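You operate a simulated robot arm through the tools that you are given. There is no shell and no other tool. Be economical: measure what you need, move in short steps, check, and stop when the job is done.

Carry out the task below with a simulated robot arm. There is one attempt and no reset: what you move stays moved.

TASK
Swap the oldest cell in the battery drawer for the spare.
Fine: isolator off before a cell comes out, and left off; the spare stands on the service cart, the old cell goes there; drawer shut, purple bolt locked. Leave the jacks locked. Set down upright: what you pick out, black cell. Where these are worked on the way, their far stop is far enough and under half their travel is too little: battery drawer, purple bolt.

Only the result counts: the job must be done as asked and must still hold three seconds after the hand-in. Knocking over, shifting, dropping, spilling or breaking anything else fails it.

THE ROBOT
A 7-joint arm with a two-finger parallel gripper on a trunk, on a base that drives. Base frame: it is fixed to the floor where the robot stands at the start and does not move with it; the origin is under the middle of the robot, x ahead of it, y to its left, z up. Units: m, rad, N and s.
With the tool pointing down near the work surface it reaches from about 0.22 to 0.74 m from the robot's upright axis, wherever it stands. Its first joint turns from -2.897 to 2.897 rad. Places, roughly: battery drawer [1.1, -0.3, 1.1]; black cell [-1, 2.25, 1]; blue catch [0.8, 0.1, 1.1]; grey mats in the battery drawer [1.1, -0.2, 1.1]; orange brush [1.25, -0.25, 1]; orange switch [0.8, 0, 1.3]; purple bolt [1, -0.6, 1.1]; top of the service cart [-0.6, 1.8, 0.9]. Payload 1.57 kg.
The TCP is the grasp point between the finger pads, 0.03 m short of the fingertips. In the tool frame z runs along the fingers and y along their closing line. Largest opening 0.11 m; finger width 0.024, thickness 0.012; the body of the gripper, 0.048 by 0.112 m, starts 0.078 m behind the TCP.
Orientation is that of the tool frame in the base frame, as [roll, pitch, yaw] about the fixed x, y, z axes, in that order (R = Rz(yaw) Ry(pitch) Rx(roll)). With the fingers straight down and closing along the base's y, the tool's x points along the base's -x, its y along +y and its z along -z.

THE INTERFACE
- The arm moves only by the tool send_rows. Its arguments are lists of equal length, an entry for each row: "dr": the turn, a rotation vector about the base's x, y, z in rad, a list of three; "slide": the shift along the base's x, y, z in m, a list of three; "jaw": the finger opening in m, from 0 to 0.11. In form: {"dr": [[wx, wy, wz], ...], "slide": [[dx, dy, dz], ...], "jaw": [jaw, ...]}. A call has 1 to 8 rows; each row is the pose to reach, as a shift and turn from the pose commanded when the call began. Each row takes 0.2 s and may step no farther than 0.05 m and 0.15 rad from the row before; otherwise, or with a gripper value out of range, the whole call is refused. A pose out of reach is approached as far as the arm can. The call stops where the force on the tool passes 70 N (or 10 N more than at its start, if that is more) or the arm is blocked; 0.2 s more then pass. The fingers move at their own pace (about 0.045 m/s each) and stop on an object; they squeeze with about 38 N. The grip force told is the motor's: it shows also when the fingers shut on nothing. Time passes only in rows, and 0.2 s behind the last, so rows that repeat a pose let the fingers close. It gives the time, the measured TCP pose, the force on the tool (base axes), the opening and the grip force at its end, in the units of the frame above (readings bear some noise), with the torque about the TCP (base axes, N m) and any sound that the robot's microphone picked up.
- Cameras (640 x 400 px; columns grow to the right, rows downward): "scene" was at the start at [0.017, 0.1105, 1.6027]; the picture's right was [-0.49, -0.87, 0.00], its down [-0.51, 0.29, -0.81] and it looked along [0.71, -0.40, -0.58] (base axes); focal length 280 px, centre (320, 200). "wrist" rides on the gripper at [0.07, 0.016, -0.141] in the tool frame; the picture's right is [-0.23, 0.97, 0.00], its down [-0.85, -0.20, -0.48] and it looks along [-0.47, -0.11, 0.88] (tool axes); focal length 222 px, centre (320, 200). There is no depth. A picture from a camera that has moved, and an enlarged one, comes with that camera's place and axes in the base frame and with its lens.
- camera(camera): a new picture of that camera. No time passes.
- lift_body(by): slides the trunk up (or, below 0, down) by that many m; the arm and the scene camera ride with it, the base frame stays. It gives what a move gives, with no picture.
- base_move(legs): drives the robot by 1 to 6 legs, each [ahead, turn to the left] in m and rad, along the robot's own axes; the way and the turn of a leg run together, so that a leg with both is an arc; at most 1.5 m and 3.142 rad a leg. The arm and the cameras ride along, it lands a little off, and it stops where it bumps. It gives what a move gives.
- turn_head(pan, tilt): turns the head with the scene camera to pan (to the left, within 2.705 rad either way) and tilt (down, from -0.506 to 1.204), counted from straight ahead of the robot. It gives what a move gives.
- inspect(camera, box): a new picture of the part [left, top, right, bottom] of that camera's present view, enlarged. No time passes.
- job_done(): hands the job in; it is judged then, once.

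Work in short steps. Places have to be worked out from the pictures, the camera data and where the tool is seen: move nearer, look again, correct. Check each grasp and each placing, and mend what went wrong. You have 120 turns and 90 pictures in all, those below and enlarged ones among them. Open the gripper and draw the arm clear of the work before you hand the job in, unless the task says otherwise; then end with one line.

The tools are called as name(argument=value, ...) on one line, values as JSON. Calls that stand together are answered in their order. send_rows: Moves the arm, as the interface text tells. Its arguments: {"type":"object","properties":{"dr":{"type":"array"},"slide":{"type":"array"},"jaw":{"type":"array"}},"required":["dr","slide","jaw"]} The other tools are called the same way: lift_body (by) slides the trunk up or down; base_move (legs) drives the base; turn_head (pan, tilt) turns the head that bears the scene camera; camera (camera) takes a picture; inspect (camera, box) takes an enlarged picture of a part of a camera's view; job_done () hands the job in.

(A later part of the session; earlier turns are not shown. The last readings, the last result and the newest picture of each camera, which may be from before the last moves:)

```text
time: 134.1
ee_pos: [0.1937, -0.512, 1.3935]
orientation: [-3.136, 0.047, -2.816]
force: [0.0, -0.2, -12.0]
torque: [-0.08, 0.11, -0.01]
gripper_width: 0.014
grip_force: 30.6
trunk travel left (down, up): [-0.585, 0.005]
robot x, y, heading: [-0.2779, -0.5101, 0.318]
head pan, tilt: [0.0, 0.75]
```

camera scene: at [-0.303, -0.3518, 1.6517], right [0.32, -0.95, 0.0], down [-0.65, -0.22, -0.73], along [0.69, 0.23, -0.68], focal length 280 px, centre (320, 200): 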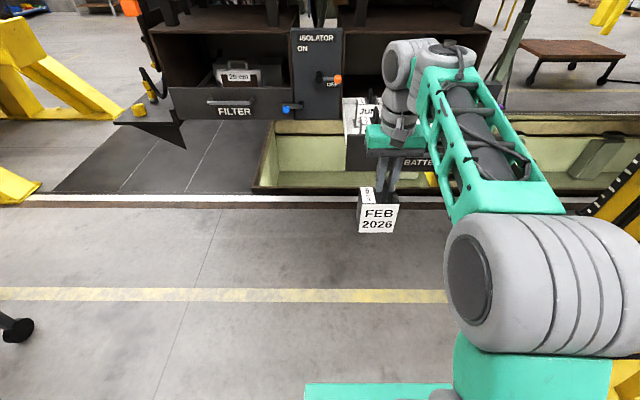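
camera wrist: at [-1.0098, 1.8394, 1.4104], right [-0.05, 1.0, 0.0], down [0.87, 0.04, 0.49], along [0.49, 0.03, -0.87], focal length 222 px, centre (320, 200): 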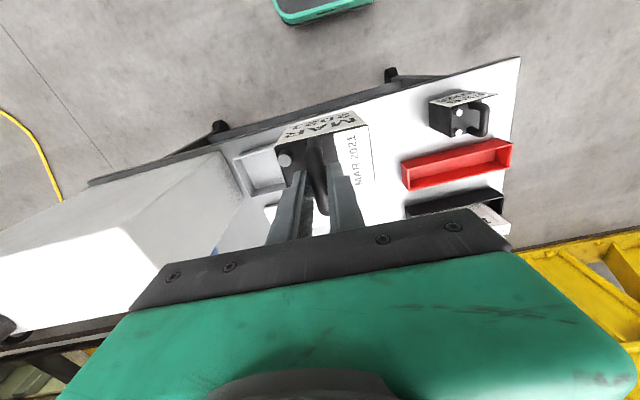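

At z = 1.3935 there is no contact force, so the cell bottom is at about 1.257 against the drawer front at about 1.21. I level the tool and drive forward over the drawer.

send_rows(dr=[[-0.015, 0.045, 0], [-0.015, 0.045, 0]], slide=[[0.008, -0.024, 0], [0.016, -0.047, 0]], jaw=[0, 0])

base_move(legs=[[0.25, 0.008]])

inspect(camera="scene", box=[300, 100, 540, 270])

```text
time: 134.7
ee_pos: [0.2126, -0.5591, 1.3915]
orientation: [-3.135, 0.002, -2.814]
force: [0.0, -0.5, -12.0]
torque: [-0.06, 0.03, -0.01]
gripper_width: 0.0139
grip_force: 29.8
trunk travel left (down, up): [-0.585, 0.005]
robot x, y, heading: [-0.2784, -0.5063, 0.32]
head pan, tilt: [0.0, 0.75]
```

```text
time: 136.5
ee_pos: [0.4485, -0.4728, 1.3918]
orientation: [-3.136, -0.002, -2.801]
force: [0.6, 0.3, -11.6]
torque: [-0.07, 0.08, 0.05]
gripper_width: 0.0138
grip_force: 30.1
trunk travel left (down, up): [-0.585, 0.005]
robot x, y, heading: [-0.0427, -0.4277, 0.331]
head pan, tilt: [0.0, 0.75]
```

```text
2.35 times, centred on (420, 185) of scene
camera zoom: at [-0.0687, -0.2725, 1.6517], right [0.33, -0.94, 0.0], down [-0.65, -0.22, -0.73], along [0.69, 0.24, -0.68], focal length 658 px, centre (85, 235)
```

zoom: 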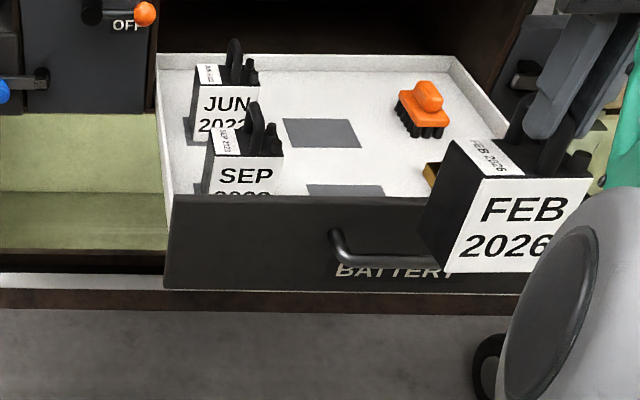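

Aligned, with the spare clear above the front. I drive the rest of the way.

base_move(legs=[[0.24, 0]])

inspect(camera="scene", box=[320, 120, 520, 280])

camera(camera="wrist")

```text
time: 138.3
ee_pos: [0.6781, -0.394, 1.3901]
orientation: [-3.136, 0.0, -2.807]
force: [0.0, -0.9, -11.3]
torque: [-0.09, 0.05, 0.0]
gripper_width: 0.014
grip_force: 30.2
trunk travel left (down, up): [-0.585, 0.005]
robot x, y, heading: [0.1866, -0.3468, 0.333]
head pan, tilt: [0.0, 0.75]
```

```text
2.50 times, centred on (420, 200) of scene
camera zoom: at [0.1607, -0.1932, 1.6517], right [0.33, -0.95, 0.0], down [-0.65, -0.22, -0.73], along [0.69, 0.24, -0.68], focal length 699 px, centre (70, 200)
```

zoom: 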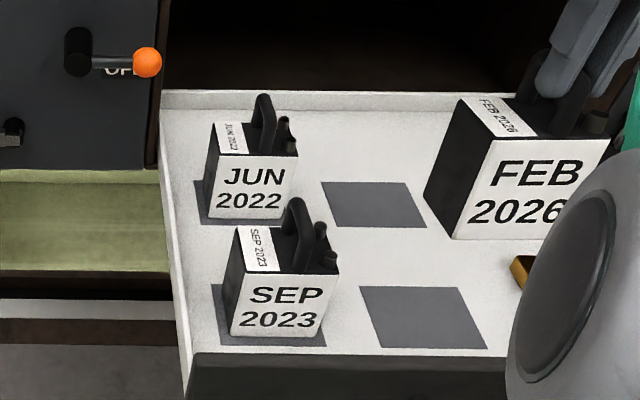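

```text
26 pictures are left
camera wrist: at [0.6063, -0.4003, 1.5321], right [-0.11, 0.99, -0.01], down [0.87, 0.1, 0.48], along [0.48, 0.05, -0.88], focal length 222 px, centre (320, 200)
```

wrist: 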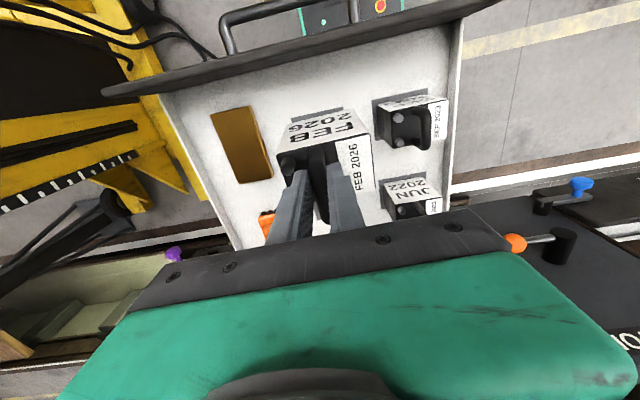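

The MAR mat is empty, with its centre at about (0.69, -0.386), which fits MAR's old position. I move over it and lower to just above the floor.

send_rows(dr=[[0, 0, 0], [0, 0, -0.01], [0, 0, -0.01], [0, 0, -0.01], [0, 0, -0.01], [0, 0, -0.01]], slide=[[0.01, 0, -0.02], [0.0245, 0, -0.05], [0.0245, 0, -0.08], [0.0245, 0, -0.11], [0.0245, 0, -0.135], [0.0245, 0, -0.15]], jaw=[0, 0, 0, 0, 0, 0])

inspect(camera="wrist", box=[200, 60, 440, 220])

inspect(camera="scene", box=[320, 120, 520, 280])

```text
time: 139.7
ee_pos: [0.6994, -0.3933, 1.2415]
orientation: [-3.137, 0.0, -2.814]
force: [0.4, 0.2, -11.8]
torque: [-0.07, 0.03, 0.03]
gripper_width: 0.0137
grip_force: 30.8
trunk travel left (down, up): [-0.585, 0.005]
robot x, y, heading: [0.1874, -0.3462, 0.34]
head pan, tilt: [0.0, 0.75]
```

```text
2.50 times, centred on (320, 140) of wrist
camera zoom: at [0.6281, -0.3995, 1.3826], right [-0.1, 1.0, -0.01], down [0.87, 0.09, 0.48], along [0.48, 0.04, -0.88], focal length 555 px, centre (320, 350)
```

zoom: 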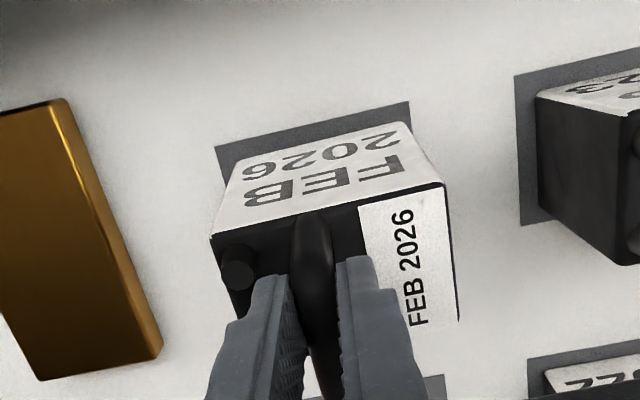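

```text
2.50 times, centred on (420, 200) of scene
camera zoom: at [0.1598, -0.1937, 1.6518], right [0.33, -0.95, 0.0], down [-0.65, -0.22, -0.73], along [0.69, 0.24, -0.68], focal length 699 px, centre (70, 200)
```

zoom: 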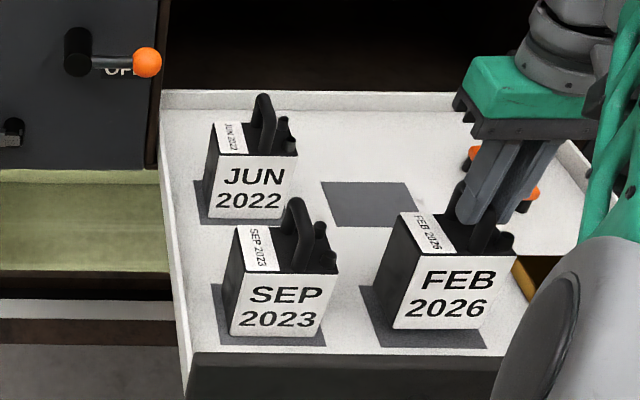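

The alignment matches MAR's old placement. I lower in fine steps to contact.

send_rows(dr=[[0, 0, 0], [0, 0, 0], [0, 0, 0], [0, 0, 0], [0, 0, 0]], slide=[[0, 0, -0.008], [0, 0, -0.014], [0, 0, -0.019], [0, 0, -0.023], [0, 0, -0.026]], jaw=[0, 0, 0, 0, 0])

```text
time: 140.9
ee_pos: [0.699, -0.3941, 1.2173]
orientation: [-3.132, 0.007, -2.816]
force: [-0.9, -4.6, 25.9]
torque: [0.58, -0.17, 0.1]
gripper_width: 0.0139
grip_force: 30.8
trunk travel left (down, up): [-0.585, 0.005]
robot x, y, heading: [0.1888, -0.3447, 0.327]
head pan, tilt: [0.0, 0.75]
```

Contact is at 1.217, as expected. I ease the pressure, open and rise.

send_rows(dr=[[0, 0, 0], [0, 0, 0], [0, 0, 0], [0, 0, 0], [0, 0, 0], [0, 0, 0], [0, 0, 0]], slide=[[0, 0, 0.003], [0, 0, 0.003], [0, 0, 0.003], [0, 0, 0.003], [0, 0, 0.03], [0, 0, 0.07], [0, 0, 0.11]], jaw=[0, 0.025, 0.04, 0.045, 0.045, 0.045, 0.045])

inspect(camera="scene", box=[320, 120, 520, 280])

```text
time: 142.5
ee_pos: [0.7, -0.3939, 1.3253]
orientation: [-3.138, -0.001, -2.814]
force: [0.8, -0.6, -0.3]
torque: [-0.02, -0.02, 0.01]
gripper_width: 0.0454
grip_force: 0.0
trunk travel left (down, up): [-0.585, 0.005]
robot x, y, heading: [0.1867, -0.3448, 0.332]
head pan, tilt: [0.0, 0.75]
```

```text
2.50 times, centred on (420, 200) of scene
camera zoom: at [0.1592, -0.1938, 1.6517], right [0.33, -0.95, 0.0], down [-0.65, -0.22, -0.73], along [0.69, 0.24, -0.68], focal length 699 px, centre (70, 200)
```

zoom: 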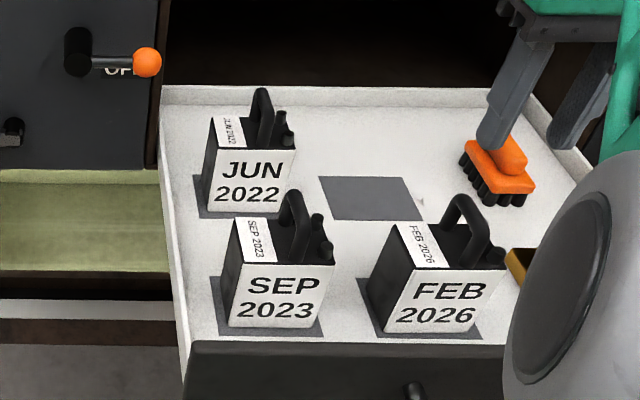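

The spare stands upright on the mat. Next I shut the drawer: the base backs off 0.25 m with the hand high, then I lower the closed fingers in front of the bar.

base_move(legs=[[-0.25, 0]])

send_rows(dr=[[0, 0, 0], [0, 0, 0], [0, 0, 0], [0, 0, 0], [0, 0, 0]], slide=[[-0.005, -0.002, -0.04], [-0.01, -0.004, -0.08], [-0.01, -0.004, -0.12], [-0.01, -0.004, -0.16], [-0.01, -0.004, -0.19]], jaw=[0.04, 0.04, 0.04, 0.04, 0.04])

camera(camera="scene")

```text
time: 144.3
ee_pos: [0.4631, -0.4732, 1.3269]
orientation: [-3.135, 0.001, -2.808]
force: [-0.3, 1.3, 0.4]
torque: [0.06, 0.0, 0.04]
gripper_width: 0.0451
grip_force: 0.1
trunk travel left (down, up): [-0.585, 0.005]
robot x, y, heading: [-0.0519, -0.4283, 0.335]
head pan, tilt: [0.0, 0.75]
```

```text
time: 145.6
ee_pos: [0.4561, -0.4782, 1.1388]
orientation: [-3.134, 0.003, -2.809]
force: [-0.4, 0.3, -0.7]
torque: [0.03, -0.01, 0.01]
gripper_width: 0.0399
grip_force: 0.0
trunk travel left (down, up): [-0.585, 0.005]
robot x, y, heading: [-0.0491, -0.4282, 0.34]
head pan, tilt: [0.0, 0.75]
```

```text
22 pictures are left
camera scene: at [-0.0774, -0.2754, 1.6518], right [0.33, -0.94, 0.0], down [-0.64, -0.22, -0.73], along [0.69, 0.24, -0.68], focal length 280 px, centre (320, 200)
```

scene: 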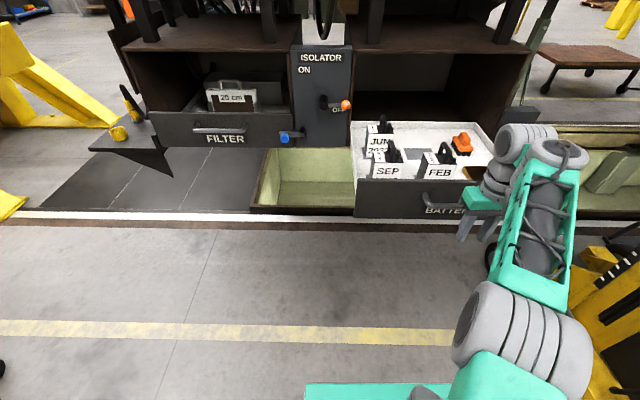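

The fingers are in front of the bar, a bit right of centre. I shift left 30 mm and push the drawer slowly with the arm.

send_rows(dr=[[0, 0, 0], [0, 0, 0], [0, 0, 0], [0, 0, 0], [0, 0, 0], [0, 0, 0], [0, 0, 0], [0, 0, 0]], slide=[[-0.01, 0.028, 0], [0.018, 0.038, 0], [0.046, 0.047, 0], [0.07, 0.0555, 0], [0.094, 0.064, 0], [0.118, 0.072, 0], [0.141, 0.08, 0], [0.165, 0.088, 0]], jaw=[0.04, 0.04, 0.04, 0.04, 0.04, 0.04, 0.04, 0.04])

inspect(camera="scene", box=[320, 90, 540, 240])

```text
time: 147.3
ee_pos: [0.6225, -0.3881, 1.1365]
orientation: [-3.133, 0.001, -2.81]
force: [-0.7, 1.3, -1.3]
torque: [-0.02, -0.01, -0.03]
gripper_width: 0.0397
grip_force: 0.0
trunk travel left (down, up): [-0.585, 0.005]
robot x, y, heading: [-0.0475, -0.4276, 0.34]
head pan, tilt: [0.0, 0.75]
```

```text
2.67 times, centred on (430, 165) of scene
camera zoom: at [-0.0762, -0.275, 1.6518], right [0.33, -0.94, 0.0], down [-0.64, -0.23, -0.73], along [0.69, 0.24, -0.68], focal length 745 px, centre (27, 293)
```

zoom: 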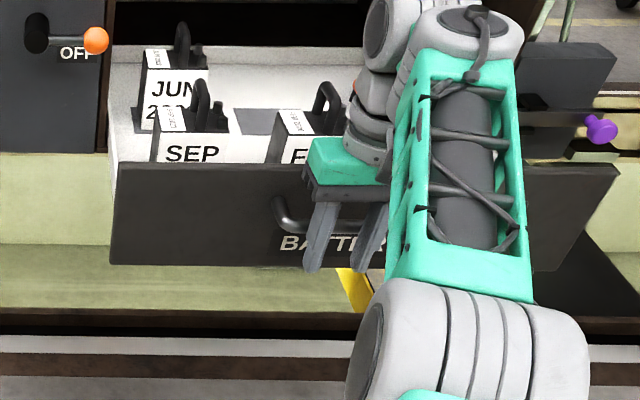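

The drawer is gliding in with its cells steady. I drive the base forward, pushing it along.

base_move(legs=[[0.17, 0]])

send_rows(dr=[[0, 0, 0], [0, 0, 0], [0, 0, 0], [0, 0, 0], [0, 0, 0], [0, 0, 0]], slide=[[0.017, 0.006, 0], [0.034, 0.0115, 0], [0.051, 0.0175, 0], [0.066, 0.0225, 0], [0.08, 0.0275, 0], [0.09, 0.031, 0]], jaw=[0.04, 0.04, 0.04, 0.04, 0.04, 0.04])

camera(camera="scene")

```text
time: 148.8
ee_pos: [0.7733, -0.3326, 1.1366]
orientation: [-3.136, 0.0, -2.805]
force: [-0.2, 0.5, 0.0]
torque: [0.05, 0.03, -0.01]
gripper_width: 0.0401
grip_force: 0.1
trunk travel left (down, up): [-0.585, 0.005]
robot x, y, heading: [0.1033, -0.3727, 0.339]
head pan, tilt: [0.0, 0.75]
```

```text
time: 150.2
ee_pos: [0.8197, -0.3123, 1.132]
orientation: [-3.133, 0.004, -2.805]
force: [-3.8, -1.0, 1.4]
torque: [-0.04, -0.1, -0.17]
gripper_width: 0.04
grip_force: 0.1
out of reach, approached as far as the arm can: row 3, 4, 5, 6
trunk travel left (down, up): [-0.585, 0.005]
robot x, y, heading: [0.1037, -0.3731, 0.337]
head pan, tilt: [0.0, 0.75]
```

```text
20 pictures are left
camera scene: at [0.0739, -0.2219, 1.6518], right [0.33, -0.94, 0.0], down [-0.64, -0.23, -0.73], along [0.69, 0.24, -0.68], focal length 280 px, centre (320, 200)
```

scene: 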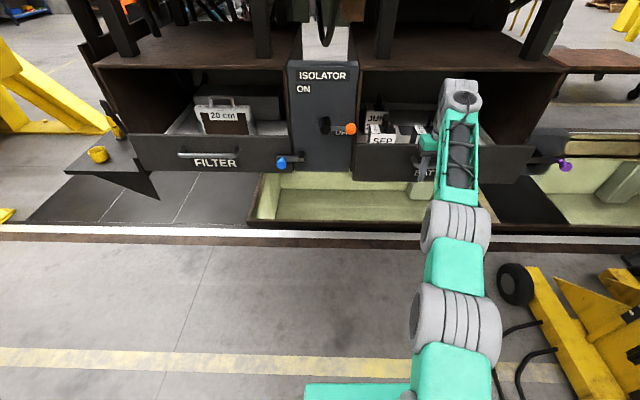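

About 40 mm of travel is left and the arm is at its reach limit. I step the base forward a little and press with the arm.

base_move(legs=[[0.035, 0]])

send_rows(dr=[[0, 0, 0], [0, 0, 0], [0, 0, 0], [0, 0, 0]], slide=[[0.01, 0.0035, 0], [0.02, 0.007, 0], [0.03, 0.01, 0], [0.036, 0.012, 0]], jaw=[0.04, 0.04, 0.04, 0.04])

```text
time: 151.0
ee_pos: [0.8549, -0.2984, 1.1307]
orientation: [-3.135, 0.002, -2.802]
force: [0.0, 0.3, 0.6]
torque: [0.0, 0.04, -0.02]
gripper_width: 0.04
grip_force: 0.0
trunk travel left (down, up): [-0.585, 0.005]
robot x, y, heading: [0.1385, -0.3609, 0.338]
head pan, tilt: [0.0, 0.75]
```

```text
time: 152.0
ee_pos: [0.8538, -0.2913, 1.1263]
orientation: [-3.136, 0.001, -2.804]
force: [-5.5, -3.6, 1.0]
torque: [0.05, -0.14, -0.3]
gripper_width: 0.0415
grip_force: 0.2
out of reach, approached as far as the arm can: row 1, 2, 3, 4
trunk travel left (down, up): [-0.585, 0.005]
robot x, y, heading: [0.1375, -0.3616, 0.34]
head pan, tilt: [0.0, 0.75]
```

The depth is 0.713, equal to the earlier closed contact. I nudge the base a little more to confirm the stop by force.

base_move(legs=[[0.02, 0]])

inspect(camera="scene", box=[340, 90, 620, 220])

```text
time: 152.9
ee_pos: [0.8542, -0.2936, 1.1267]
orientation: [3.14, -0.028, -2.823]
force: [-27.0, -4.4, 8.8]
torque: [-0.14, -0.67, -0.69]
gripper_width: 0.0367
grip_force: 0.1
trunk travel left (down, up): [-0.585, 0.005]
robot x, y, heading: [0.1512, -0.3581, 0.336]
head pan, tilt: [0.0, 0.75]
stopped in leg 1: the force on the tool passed its limit (the readings are from after the stop); the commanded pose is now the measured one
```

```text
2.29 times, centred on (480, 155) of scene
camera zoom: at [0.114, -0.2065, 1.6517], right [0.33, -0.94, 0.0], down [-0.64, -0.22, -0.73], along [0.69, 0.24, -0.68], focal length 639 px, centre (-46, 303)
```

zoom: 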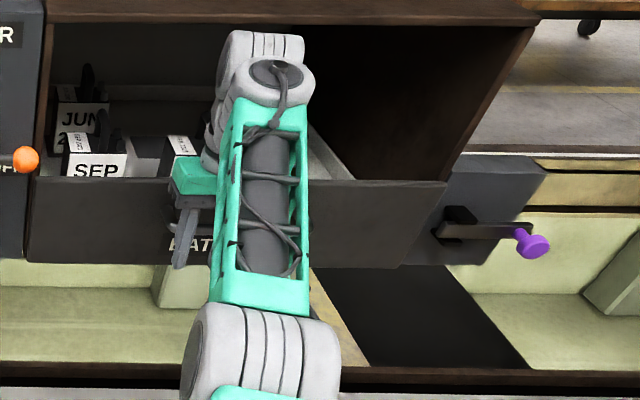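

The drawer is shut against its stop. I draw the hand back and move the base to a stance nearer the bolt.

send_rows(dr=[[0, 0, 0], [0, 0, 0], [0, 0, 0], [0, 0, 0], [0, 0, 0], [0, 0, 0]], slide=[[-0.04, -0.014, 0], [-0.075, -0.02, 0.025], [-0.11, -0.01, 0.05], [-0.15, 0.015, 0.06], [-0.19, 0.045, 0.07], [-0.228, 0.07, 0.08]], jaw=[0.04, 0.05, 0.06, 0.07, 0.07, 0.07])

base_move(legs=[[-0.3, 0], [0, -0.85], [0.48, 0], [0, 0.85]])

camera(camera="scene")

```text
refused: row 5 steps farther than a row can; nothing moved
```

```text
time: 162.1
ee_pos: [1.0434, -0.6991, 1.1328]
orientation: [-3.1, -0.038, -2.854]
force: [-10.8, -19.5, 1.7]
torque: [0.17, -0.14, 0.46]
gripper_width: 0.0234
grip_force: 0.0
trunk travel left (down, up): [-0.585, 0.005]
robot x, y, heading: [0.3559, -0.6938, -0.03]
head pan, tilt: [0.0, 0.75]
stopped in leg 4: the force on the tool passed its limit (the readings are from after the stop); the commanded pose is now the measured one
```

```text
18 pictures are left
camera scene: at [0.3718, -0.6819, 1.67], right [-0.03, -1.0, -0.09], down [-0.68, 0.09, -0.73], along [0.74, 0.03, -0.67], focal length 280 px, centre (320, 200)
```

scene: 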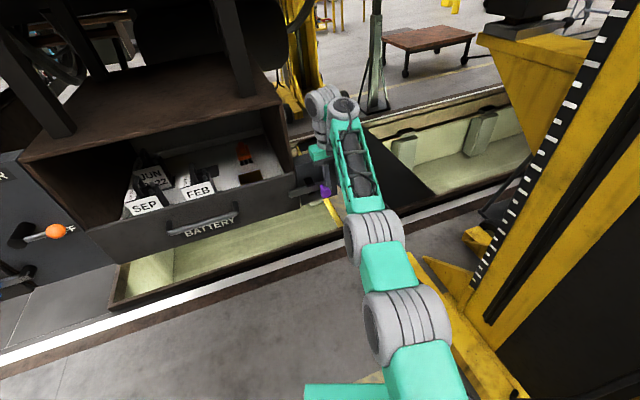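

The arm rows were refused, so the extended hand swung against the bolt knob from its right. I look closely before doing anything more.

inspect(camera="scene", box=[240, 130, 400, 230])

camera(camera="wrist")

```text
4.00 times, centred on (320, 180) of scene
camera zoom: at [0.3718, -0.6819, 1.67], right [-0.03, -1.0, -0.09], down [-0.68, 0.09, -0.73], along [0.74, 0.03, -0.67], focal length 1118 px, centre (320, 280)
```

zoom: 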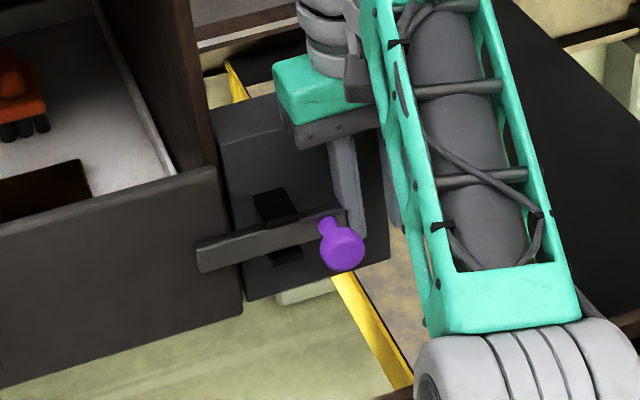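

```text
16 pictures are left
camera wrist: at [0.9764, -0.6957, 1.2762], right [-0.06, 1.0, -0.05], down [0.89, 0.08, 0.45], along [0.45, -0.02, -0.89], focal length 222 px, centre (320, 200)
```

wrist: 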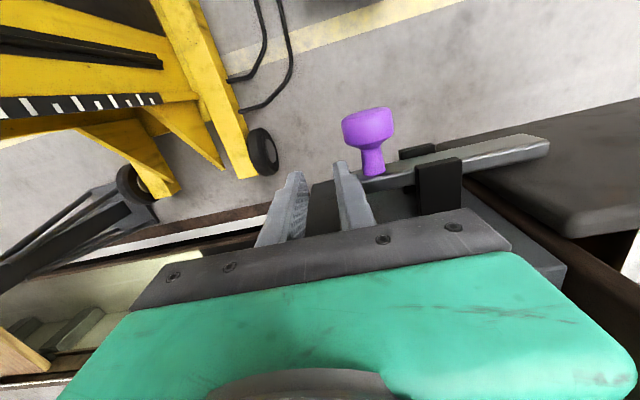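

Luckily the swing pushed the bolt home. The bar overlaps the drawer front and the knob is back at (0.998, -0.671), its original locked place. I press gently left to confirm the stop.

send_rows(dr=[[0, 0, 0], [0, 0, 0]], slide=[[-0.004, 0.012, 0], [-0.006, 0.018, 0]], jaw=[0.03, 0.03])

```text
time: 162.3
ee_pos: [1.0496, -0.6858, 1.133]
orientation: [-3.005, -0.072, -2.881]
force: [-83.4, -44.7, 41.6]
torque: [1.81, -4.76, 2.55]
gripper_width: 0.0023
grip_force: 0.0
trunk travel left (down, up): [-0.585, 0.005]
robot x, y, heading: [0.4029, -0.7024, -0.244]
head pan, tilt: [0.0, 0.75]
stopped in row 1: the force on the tool passed its limit (the readings are from after the stop); the commanded pose is now the measured one
```

Odd: the base pose itself shifted and the force is high. I look at the situation.

camera(camera="scene")

camera(camera="wrist")

```text
15 pictures are left
camera scene: at [0.4133, -0.6685, 1.6691], right [-0.24, -0.97, -0.07], down [-0.64, 0.21, -0.74], along [0.73, -0.13, -0.67], focal length 280 px, centre (320, 200)
```

scene: 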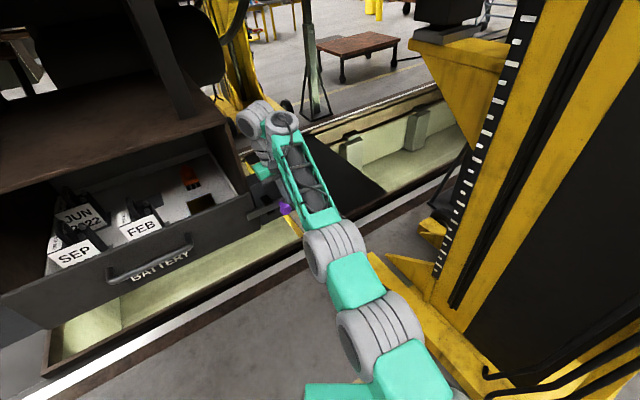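

```text
14 pictures are left
camera wrist: at [0.9827, -0.6669, 1.2766], right [-0.04, 0.99, -0.15], down [0.89, 0.1, 0.44], along [0.45, -0.12, -0.89], focal length 222 px, centre (320, 200)
```

wrist: 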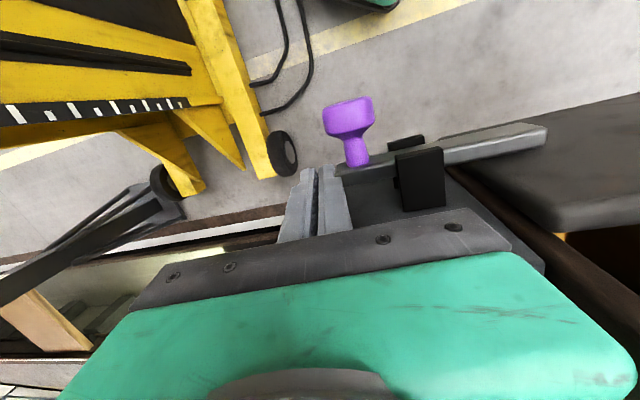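

The fingertips press on the bolt housing. I withdraw the hand straight out along the face normal.

send_rows(dr=[[0, 0, 0], [0, 0, 0], [0, 0, 0], [0, 0, 0]], slide=[[-0.02, -0.012, 0], [-0.045, -0.022, 0], [-0.075, -0.03, 0], [-0.11, -0.04, 0]], jaw=[0.0, 0.0, 0.0, 0.0])

camera(camera="scene")

```text
time: 162.6
ee_pos: [1.051, -0.6902, 1.1339]
orientation: [-2.955, -0.061, -2.899]
force: [-190.1, 18.2, 80.2]
torque: [8.41, -13.17, 8.13]
gripper_width: 0.0002
grip_force: 11.2
trunk travel left (down, up): [-0.585, 0.005]
robot x, y, heading: [0.447, -0.7172, -0.447]
head pan, tilt: [0.0, 0.75]
stopped in row 1: the force on the tool passed its limit (the readings are from after the stop); the commanded pose is now the measured one
```

```text
13 pictures are left
camera scene: at [0.4433, -0.7077, 1.6717], right [-0.43, -0.9, -0.09], down [-0.57, 0.35, -0.74], along [0.7, -0.27, -0.67], focal length 280 px, centre (320, 200)
```

scene: 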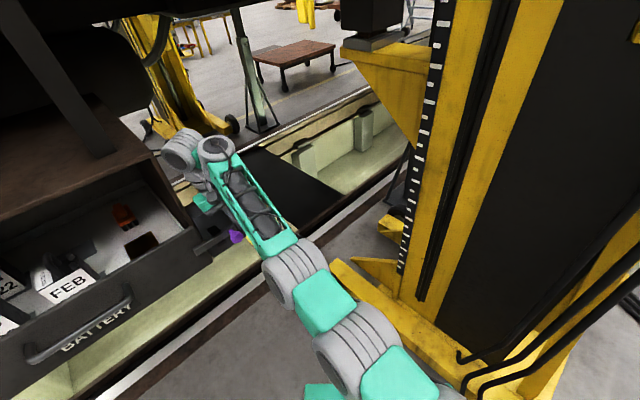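

The base itself keeps drifting into the bench since the stopped leg, so I back it off with a slight right turn. That draws the hand out along the face normal.

base_move(legs=[[-0.12, -0.16]])

camera(camera="scene")

```text
time: 163.2
ee_pos: [1.047, -0.6863, 1.1395]
orientation: [-2.953, -0.14, -2.849]
force: [-290.3, 134.8, 52.5]
torque: [-14.76, -21.79, 4.24]
gripper_width: 0.0002
grip_force: 23.1
trunk travel left (down, up): [-0.585, 0.005]
robot x, y, heading: [0.5249, -0.7777, -0.835]
head pan, tilt: [0.0, 0.75]
stopped in leg 1: the force on the tool passed its limit (the readings are from after the stop); the commanded pose is now the measured one
```

```text
12 pictures are left
camera scene: at [0.4938, -0.7287, 1.6717], right [-0.74, -0.67, -0.09], down [-0.39, 0.52, -0.76], along [0.56, -0.53, -0.64], focal length 280 px, centre (320, 200)
```

scene: 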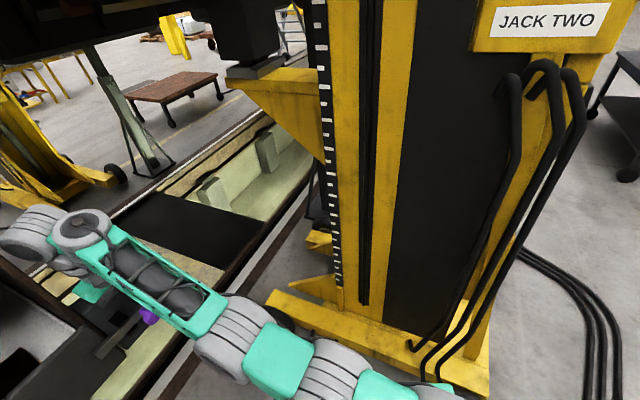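

The contact pushes the tool back and left, and driving straight backward along the present heading relieves exactly that. I back off 0.1 m.

base_move(legs=[[-0.1, 0]])

camera(camera="wrist")

```text
time: 164.0
ee_pos: [1.0528, -0.684, 1.1348]
orientation: [-2.918, -0.024, -2.83]
force: [-197.7, -68.7, 122.7]
torque: [14.14, -9.74, 4.67]
gripper_width: 0.0
grip_force: 21.6
trunk travel left (down, up): [-0.585, 0.005]
robot x, y, heading: [0.5259, -0.7846, -0.874]
head pan, tilt: [0.0, 0.75]
stopped in leg 1: the robot was blocked; the commanded pose is now the measured one
```

```text
11 pictures are left
camera wrist: at [0.975, -0.6581, 1.2711], right [-0.08, 0.97, -0.22], down [0.85, 0.18, 0.49], along [0.52, -0.15, -0.84], focal length 222 px, centre (320, 200)
```

wrist: 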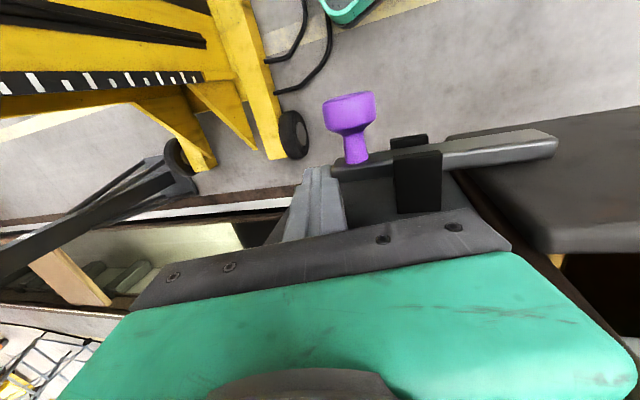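

The upward component suggests the palm rests on the housing top and lifts the robot slightly. I raise the hand to unload it.

send_rows(dr=[[0, 0, 0], [0, 0, 0], [0, 0, 0]], slide=[[-0.005, -0.002, 0.015], [-0.015, -0.005, 0.035], [-0.03, -0.01, 0.06]], jaw=[0, 0, 0])

```text
time: 164.3
ee_pos: [1.0575, -0.6969, 1.1327]
orientation: [-3.008, 0.013, -2.778]
force: [0.9, 3.8, 137.8]
torque: [1.48, 1.68, 0.42]
gripper_width: 0.0
grip_force: 21.2
trunk travel left (down, up): [-0.585, 0.005]
robot x, y, heading: [0.541, -0.8081, -0.976]
head pan, tilt: [0.0, 0.75]
stopped in row 1: the arm was blocked; the commanded pose is now the measured one
```

The arm reports it is blocked. I turn the head toward the hand to see what holds it.

turn_head(pan=0.9, tilt=0.8)

camera(camera="scene")

```text
time: 165.5
ee_pos: [1.0544, -0.6838, 1.1312]
orientation: [-3.02, 0.061, -2.794]
force: [-41.8, -10.6, 216.9]
torque: [-2.42, 9.69, -3.62]
gripper_width: 0.0
grip_force: 21.3
trunk travel left (down, up): [-0.585, 0.005]
robot x, y, heading: [0.5302, -0.7936, -0.933]
head pan, tilt: [0.901, 0.799]
```

```text
10 pictures are left
camera scene: at [0.5267, -0.7811, 1.68], right [-0.03, -1.0, -0.08], down [-0.64, 0.08, -0.77], along [0.77, 0.03, -0.64], focal length 280 px, centre (320, 200)
```

scene: 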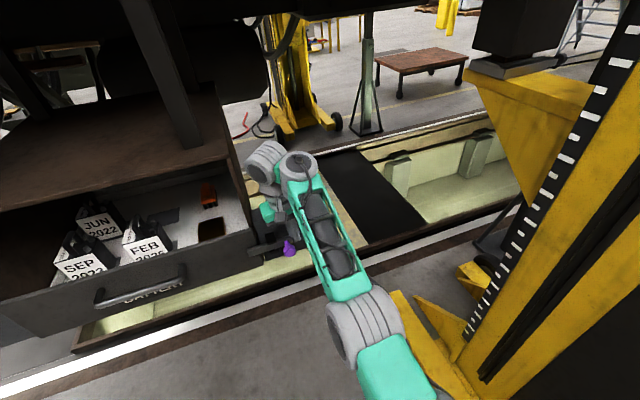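

inspect(camera="scene", box=[220, 130, 380, 280])

```text
2.67 times, centred on (300, 205) of scene
camera zoom: at [0.5267, -0.7811, 1.68], right [-0.03, -1.0, -0.08], down [-0.64, 0.08, -0.77], along [0.77, 0.03, -0.64], focal length 745 px, centre (373, 187)
```

zoom: 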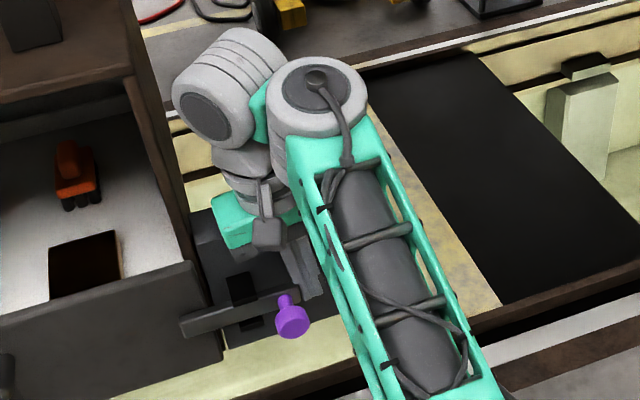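

The palm rests on top of the bolt housing and the robot leans on it. I command a larger upward step so that the base settles and the hand lifts clear.

send_rows(dr=[[0, 0, 0], [0, 0, 0], [0, 0, 0]], slide=[[0, 0, 0.049], [0, 0, 0.09], [0, 0, 0.13]], jaw=[0, 0, 0])

```text
time: 166.0
ee_pos: [1.0506, -0.6827, 1.1323]
orientation: [-2.995, -0.06, -2.797]
force: [-20.7, 19.2, 92.7]
torque: [2.47, -0.9, 0.37]
gripper_width: 0.0
grip_force: 21.3
out of reach, approached as far as the arm can: row 1, 2
trunk travel left (down, up): [-0.585, 0.005]
robot x, y, heading: [0.5387, -0.8065, -0.987]
head pan, tilt: [0.901, 0.799]
stopped in row 2: the arm was blocked; the commanded pose is now the measured one
```

Straight up is out of reach in this folded posture. I tilt the palm back toward the robot while drawing the hand outward and up.

send_rows(dr=[[0.045, -0.13, 0], [0.09, -0.26, 0], [0.135, -0.39, 0], [0.18, -0.52, 0]], slide=[[-0.03, -0.015, 0.01], [-0.06, -0.03, 0.02], [-0.09, -0.045, 0.03], [-0.12, -0.06, 0.04]], jaw=[0, 0, 0, 0])

```text
time: 166.3
ee_pos: [1.0483, -0.6839, 1.1384]
orientation: [-2.946, -0.109, -2.797]
force: [-200.9, -4.2, 86.4]
torque: [-0.71, -13.63, 1.85]
gripper_width: 0.0
grip_force: 21.6
out of reach, approached as far as the arm can: row 1
trunk travel left (down, up): [-0.585, 0.005]
robot x, y, heading: [0.5487, -0.8268, -1.075]
head pan, tilt: [0.901, 0.799]
stopped in row 1: the force on the tool passed its limit (the readings are from after the stop); the commanded pose is now the measured one
```

The palm is caught against the housing. Turning the base right would slide the hand sideways to the right, off the housing and away from the knob, where the space is open.

base_move(legs=[[0, -0.3]])

inspect(camera="scene", box=[160, 80, 480, 280])

```text
time: 166.9
ee_pos: [1.0561, -0.6975, 1.13]
orientation: [-2.985, 0.092, -2.815]
force: [54.5, 45.1, 159.3]
torque: [7.82, 4.88, -4.11]
gripper_width: 0.0
grip_force: 21.0
trunk travel left (down, up): [-0.585, 0.005]
robot x, y, heading: [0.5556, -0.8412, -1.161]
head pan, tilt: [0.901, 0.799]
stopped in leg 1: the force on the tool passed its limit (the readings are from after the stop); the commanded pose is now the measured one
```

```text
2.00 times, centred on (320, 180) of scene
camera zoom: at [0.5611, -0.8189, 1.6787], right [-0.25, -0.97, -0.07], down [-0.61, 0.21, -0.76], along [0.75, -0.15, -0.64], focal length 559 px, centre (320, 240)
```

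zoom: 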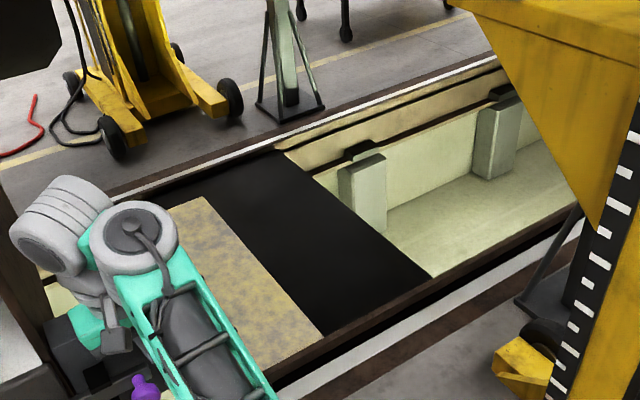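

The base has turned far relative to the hand, so the wrist yaw is probably at its joint limit. I yaw the tool along with the base while commanding it up.

send_rows(dr=[[0, 0, -0.14], [0, 0, -0.28], [0, 0, -0.42], [0, 0, -0.56]], slide=[[0, 0, 0.045], [0, 0, 0.09], [-0.01, -0.005, 0.13], [-0.02, -0.01, 0.17]], jaw=[0, 0, 0, 0])

```text
time: 167.3
ee_pos: [1.0554, -0.6941, 1.1278]
orientation: [-3.029, 0.075, -2.864]
force: [-51.3, -16.7, 106.5]
torque: [1.08, 2.27, -1.22]
gripper_width: 0.0001
grip_force: 21.1
out of reach, approached as far as the arm can: row 1
trunk travel left (down, up): [-0.585, 0.005]
robot x, y, heading: [0.5459, -0.8234, -1.098]
head pan, tilt: [0.901, 0.799]
stopped in row 1: the arm was blocked; the commanded pose is now the measured one
```

Some progress: the yaw moved and the force fell. I repeat with yaw only to unwind the wrist.

send_rows(dr=[[0, 0, -0.1], [0, 0, -0.2], [0, 0, -0.3], [0, 0, -0.4]], slide=[[0, 0, 0.01], [0, 0, 0.02], [0, 0, 0.03], [0, 0, 0.04]], jaw=[0, 0, 0, 0])

lift_body(by=0.005)

```text
time: 167.5
ee_pos: [1.0466, -0.6931, 1.1225]
orientation: [-2.969, 0.004, -2.828]
force: [-120.0, -26.7, 115.1]
torque: [2.48, -11.56, 5.85]
gripper_width: 0.0001
grip_force: 21.6
trunk travel left (down, up): [-0.585, 0.005]
robot x, y, heading: [0.5547, -0.8328, -1.125]
head pan, tilt: [0.901, 0.799]
stopped in row 1: the force on the tool passed its limit (the readings are from after the stop); the commanded pose is now the measured one
```

```text
time: 167.9
ee_pos: [1.051, -0.6891, 1.1146]
orientation: [-3.073, 0.172, -2.83]
force: [-14.0, 2.6, 199.6]
torque: [1.26, -7.69, 3.58]
gripper_width: 0.0
grip_force: 20.6
trunk travel left (down, up): [-0.587, 0.003]
robot x, y, heading: [0.5498, -0.839, -1.132]
head pan, tilt: [0.901, 0.799]
stopped: the force on the tool passed its limit (the readings are from after the stop); the commanded pose is now the measured one
```

I aim the head straight at the hand for a close look.

turn_head(pan=1.4, tilt=0.8)

inspect(camera="scene", box=[200, 120, 440, 320])

```text
time: 168.8
ee_pos: [1.0531, -0.6908, 1.1165]
orientation: [-3.084, 0.127, -2.854]
force: [-82.3, -34.4, 105.2]
torque: [0.0, -4.45, 3.2]
gripper_width: 0.0001
grip_force: 21.5
trunk travel left (down, up): [-0.587, 0.003]
robot x, y, heading: [0.5472, -0.8256, -1.074]
head pan, tilt: [1.4, 0.799]
```

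```text
2.00 times, centred on (320, 220) of scene
camera zoom: at [0.522, -0.7807, 1.684], right [0.32, -0.95, -0.02], down [-0.58, -0.18, -0.79], along [0.74, 0.27, -0.61], focal length 559 px, centre (320, 160)
```

zoom: 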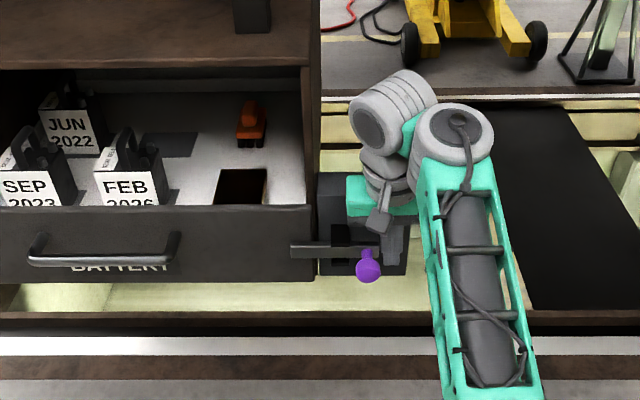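

The hand sits just right of the knob, against the housing face. I try sliding it sideways to the right and outward.

send_rows(dr=[[0, 0, -0.05], [0, 0, -0.1], [0, 0, -0.15]], slide=[[-0.03, -0.035, 0.01], [-0.06, -0.07, 0.02], [-0.09, -0.105, 0.03]], jaw=[0, 0, 0])

```text
time: 169.1
ee_pos: [1.0422, -0.6906, 1.1166]
orientation: [-3.04, 0.093, -2.823]
force: [4.0, 11.3, 216.4]
torque: [0.55, -1.96, 2.04]
gripper_width: 0.0
grip_force: 20.6
out of reach, approached as far as the arm can: row 1
trunk travel left (down, up): [-0.587, 0.003]
robot x, y, heading: [0.5479, -0.8292, -1.08]
head pan, tilt: [1.4, 0.799]
stopped in row 1: the arm was blocked; the commanded pose is now the measured one
```

I check the wrist view once more to see what touches the fingers.

camera(camera="wrist")

```text
6 pictures are left
camera wrist: at [0.9539, -0.6882, 1.2485], right [-0.08, 0.99, -0.08], down [0.81, 0.11, 0.57], along [0.58, -0.01, -0.82], focal length 222 px, centre (320, 200)
```

wrist: 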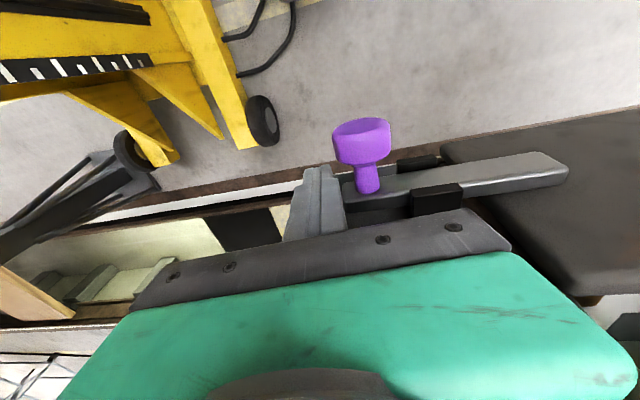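

The bolt is clearly home and the knob is untouched, and nothing shows in front of the hand. I test a single small pure lift.

send_rows(dr=[[0, 0, 0]], slide=[[0, 0, 0.02]], jaw=[0])

send_rows(dr=[[0, 0, 0]], slide=[[-0.02, -0.007, 0.02]], jaw=[0])

```text
time: 169.4
ee_pos: [1.0551, -0.6974, 1.1143]
orientation: [-3.128, 0.15, -2.852]
force: [-106.7, -22.5, 117.5]
torque: [7.06, -3.79, 1.6]
gripper_width: 0.0002
grip_force: 21.1
trunk travel left (down, up): [-0.587, 0.003]
robot x, y, heading: [0.551, -0.8365, -1.096]
head pan, tilt: [1.4, 0.799]
stopped in row 1: the force on the tool passed its limit (the readings are from after the stop); the commanded pose is now the measured one
```

```text
time: 169.7
ee_pos: [1.0459, -0.6892, 1.1153]
orientation: [-3.087, 0.141, -2.801]
force: [-110.4, 13.4, 204.2]
torque: [-0.43, -11.25, 4.77]
gripper_width: 0.0
grip_force: 21.1
out of reach, approached as far as the arm can: row 1
trunk travel left (down, up): [-0.587, 0.003]
robot x, y, heading: [0.5522, -0.8386, -1.114]
head pan, tilt: [1.4, 0.799]
stopped in row 1: the arm was blocked; the commanded pose is now the measured one
```

The robot is tipped slightly away from the hand, with the arm pushing down. I try a short forward roll along the present heading, which slides the hand right toward the end of the housing.

base_move(legs=[[0.06, -0.15]])

```text
time: 170.5
ee_pos: [1.0349, -0.6985, 1.0632]
orientation: [-3.141, 0.107, -2.831]
force: [-224.8, 55.3, 134.9]
torque: [-1.43, -6.84, 4.58]
gripper_width: 0.0002
grip_force: 21.5
trunk travel left (down, up): [-0.587, 0.003]
robot x, y, heading: [0.5464, -0.8308, -1.074]
head pan, tilt: [1.4, 0.799]
stopped in leg 1: the robot was blocked; the commanded pose is now the measured one
```

The base is blocked by something. I look down near the base to find out what.

turn_head(pan=0.6, tilt=1.2)

camera(camera="scene")

```text
time: 171.6
ee_pos: [1.0354, -0.7219, 1.0646]
orientation: [3.128, 0.112, -2.841]
force: [-4.5, 21.8, -11.9]
torque: [-2.25, -0.72, -0.21]
gripper_width: 0.0
grip_force: 21.3
trunk travel left (down, up): [-0.587, 0.003]
robot x, y, heading: [0.5661, -0.8613, -1.155]
head pan, tilt: [0.6, 1.201]
```

```text
5 pictures are left
camera scene: at [0.4527, -0.8922, 1.6536], right [-0.52, -0.84, -0.15], down [-0.72, 0.52, -0.45], along [0.46, -0.13, -0.88], focal length 280 px, centre (320, 200)
```

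scene: 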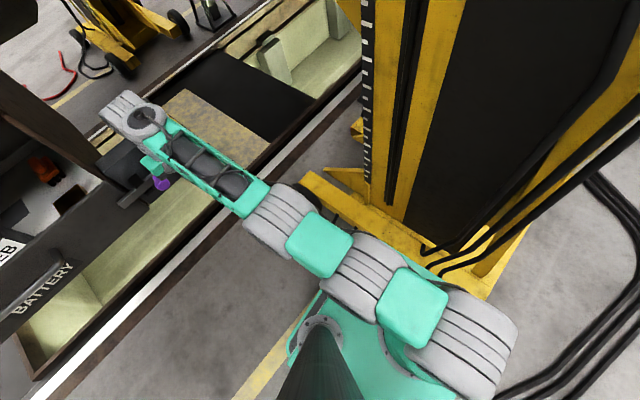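

The hand is now nearly free of force. I immediately draw it out along the face normal.

send_rows(dr=[[0, 0, 0], [0, 0, 0], [0, 0, 0], [0, 0, 0]], slide=[[-0.03, -0.015, 0], [-0.06, -0.03, 0.0], [-0.1, -0.045, 0.01], [-0.14, -0.06, 0.02]], jaw=[0, 0, 0, 0])

```text
time: 171.8
ee_pos: [1.0318, -0.7134, 1.0686]
orientation: [-3.124, 0.088, -2.823]
force: [-32.9, 16.0, -9.8]
torque: [-1.87, -3.24, -0.43]
gripper_width: 0.0001
grip_force: 21.5
trunk travel left (down, up): [-0.587, 0.003]
robot x, y, heading: [0.5684, -0.8808, -1.236]
head pan, tilt: [0.6, 1.201]
stopped in row 1: the force on the tool passed its limit (the readings are from after the stop); the commanded pose is now the measured one
```

The robot leans away from the bench, propped by its own arm, so the arm must be drawn in gradually while the robot rocks back. I retract in very small steps.

send_rows(dr=[[0, 0, 0], [0, 0, 0], [0, 0, 0], [0, 0, 0], [0, 0, 0], [0, 0, 0], [0, 0, 0], [0, 0, 0]], slide=[[-0.01, -0.003, 0], [-0.02, -0.007, 0], [-0.03, -0.01, 0], [-0.04, -0.014, 0], [-0.05, -0.017, 0], [-0.06, -0.02, 0], [-0.07, -0.024, 0], [-0.08, -0.027, 0]], jaw=[0, 0, 0, 0, 0, 0, 0, 0])

```text
time: 172.2
ee_pos: [1.0507, -0.7762, 0.9571]
orientation: [3.138, -0.231, -2.692]
force: [-284.1, 15.4, -39.3]
torque: [-3.88, -32.16, 19.12]
gripper_width: 0.0
grip_force: 21.3
out of reach, approached as far as the arm can: row 1
trunk travel left (down, up): [-0.587, 0.003]
robot x, y, heading: [0.5756, -0.9056, -1.339]
head pan, tilt: [0.6, 1.201]
stopped in row 1: the force on the tool passed its limit (the readings are from after the stop); the commanded pose is now the measured one
```

camera(camera="scene")

```text
4 pictures are left
camera scene: at [0.5669, -0.8835, 1.6452], right [-0.67, -0.74, -0.09], down [-0.64, 0.64, -0.43], along [0.37, -0.23, -0.9], focal length 280 px, centre (320, 200)
```

scene: 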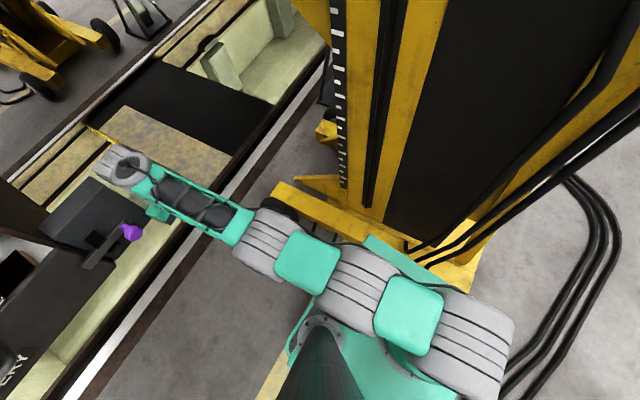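

The robot is nearly upright again, the bolt remains locked, and the hand is just right of the housing. I slide the hand right to clear the housing completely.

send_rows(dr=[[0, 0, 0], [0, 0, 0], [0, 0, 0], [0, 0, 0]], slide=[[0.0, -0.03, 0], [0.0, -0.06, 0], [0.0, -0.09, 0], [0, -0.12, 0.0]], jaw=[0, 0, 0, 0])

```text
time: 172.7
ee_pos: [1.1845, -0.7281, 0.8354]
orientation: [3.135, -0.402, -2.736]
force: [-1.2, 0.6, -11.7]
torque: [-0.25, 0.3, 0.06]
gripper_width: 0.0
grip_force: 21.3
trunk travel left (down, up): [-0.587, 0.003]
robot x, y, heading: [0.5704, -0.8963, -1.3]
head pan, tilt: [0.6, 1.201]
stopped in row 2: the arm was blocked; the commanded pose is now the measured one
```

Contact force is gone now. I wait a moment to see whether the robot is steady.

send_rows(dr=[[0, 0, 0], [0, 0, 0]], slide=[[0, 0, 0], [0, 0, 0]], jaw=[0, 0])

```text
time: 173.1
ee_pos: [1.125, -0.7478, 0.8833]
orientation: [3.136, -0.41, -2.76]
force: [31.7, 51.8, -266.5]
torque: [-9.44, 3.72, -0.64]
gripper_width: 0.0
grip_force: 21.2
trunk travel left (down, up): [-0.587, 0.003]
robot x, y, heading: [0.5718, -0.8971, -1.305]
head pan, tilt: [0.6, 1.201]
stopped in row 2: the arm was blocked; the commanded pose is now the measured one
```

Now the hand is pushed down from above, so it is under the housing's edge. I move it down and to the right to come out from underneath.

send_rows(dr=[[0, 0, 0], [0, 0, 0], [0, 0, 0], [0, 0, 0]], slide=[[-0.01, -0.03, -0.03], [-0.02, -0.06, -0.045], [-0.03, -0.1, -0.045], [-0.05, -0.14, -0.045]], jaw=[0, 0, 0, 0])

```text
time: 173.4
ee_pos: [1.0958, -0.7647, 0.8735]
orientation: [3.14, -0.428, -2.769]
force: [-0.3, 0.1, -4.3]
torque: [-0.05, 0.12, -0.02]
gripper_width: 0.0002
grip_force: 20.7
out of reach, approached as far as the arm can: row 1
trunk travel left (down, up): [-0.587, 0.003]
robot x, y, heading: [0.5708, -0.8946, -1.3]
head pan, tilt: [0.6, 1.201]
stopped in row 1: the force on the tool passed its limit (the readings are from after the stop); the commanded pose is now the measured one
```

It's free again. I continue outward and to the right.

send_rows(dr=[[0, 0, 0], [0, 0, 0], [0, 0, 0], [0, 0, 0]], slide=[[-0.02, -0.025, 0], [-0.045, -0.05, 0], [-0.08, -0.07, 0], [-0.12, -0.085, 0]], jaw=[0, 0, 0, 0])

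```text
time: 173.8
ee_pos: [1.1584, -0.7622, 0.8435]
orientation: [3.13, -0.487, -2.774]
force: [2.4, 39.9, -268.9]
torque: [-8.77, 1.74, 0.07]
gripper_width: 0.0002
grip_force: 22.0
out of reach, approached as far as the arm can: row 1, 2
trunk travel left (down, up): [-0.587, 0.003]
robot x, y, heading: [0.5713, -0.8924, -1.304]
head pan, tilt: [0.6, 1.201]
stopped in row 2: the force on the tool passed its limit (the readings are from after the stop); the commanded pose is now the measured one
```

I turn the base slightly right to swing the hand clear of the housing and resync the arm.

base_move(legs=[[0, -0.15]])

```text
time: 174.9
ee_pos: [1.1282, -0.8591, 0.8586]
orientation: [3.134, -0.467, -2.916]
force: [-0.7, 4.0, -109.6]
torque: [-1.09, 0.66, 0.0]
gripper_width: 0.0
grip_force: 20.6
trunk travel left (down, up): [-0.587, 0.003]
robot x, y, heading: [0.5713, -0.8943, -1.448]
head pan, tilt: [0.6, 1.201]
```

That worked: the hand has swung right of the housing. I take a look before continuing.

camera(camera="scene")

```text
3 pictures are left
camera scene: at [0.7612, -0.8574, 1.6214], right [-0.75, -0.66, 0.0], down [-0.62, 0.7, -0.36], along [0.24, -0.27, -0.93], focal length 280 px, centre (320, 200)
```

scene: 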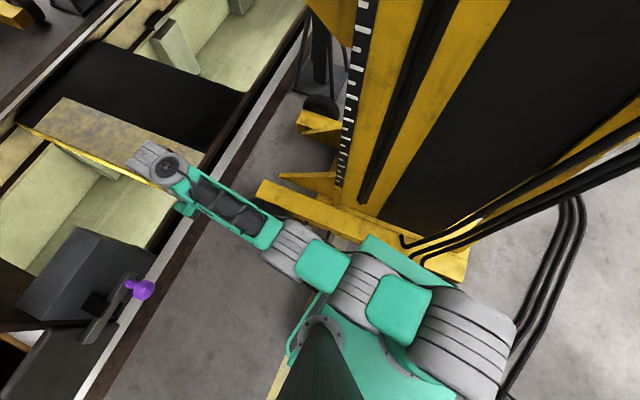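

The robot is level again, the hand is in open space right of the housing, and the bolt and drawer are as they should be. I retract and raise the arm.

send_rows(dr=[[0.02, -0.09, 0], [0.04, -0.18, 0], [0.06, -0.27, 0], [0.08, -0.36, 0]], slide=[[-0.03, -0.005, 0.02], [-0.06, -0.01, 0.04], [-0.09, -0.015, 0.06], [-0.12, -0.02, 0.08]], jaw=[0, 0, 0, 0])

```text
time: 175.9
ee_pos: [1.1268, -0.8589, 0.8605]
orientation: [3.134, -0.459, -2.918]
force: [4.1, 4.4, -64.7]
torque: [-0.89, 1.13, 0.01]
gripper_width: 0.0
grip_force: 21.5
out of reach, approached as far as the arm can: row 1, 2, 3, 4
trunk travel left (down, up): [-0.587, 0.003]
robot x, y, heading: [0.5723, -0.8921, -1.448]
head pan, tilt: [0.6, 1.201]
```

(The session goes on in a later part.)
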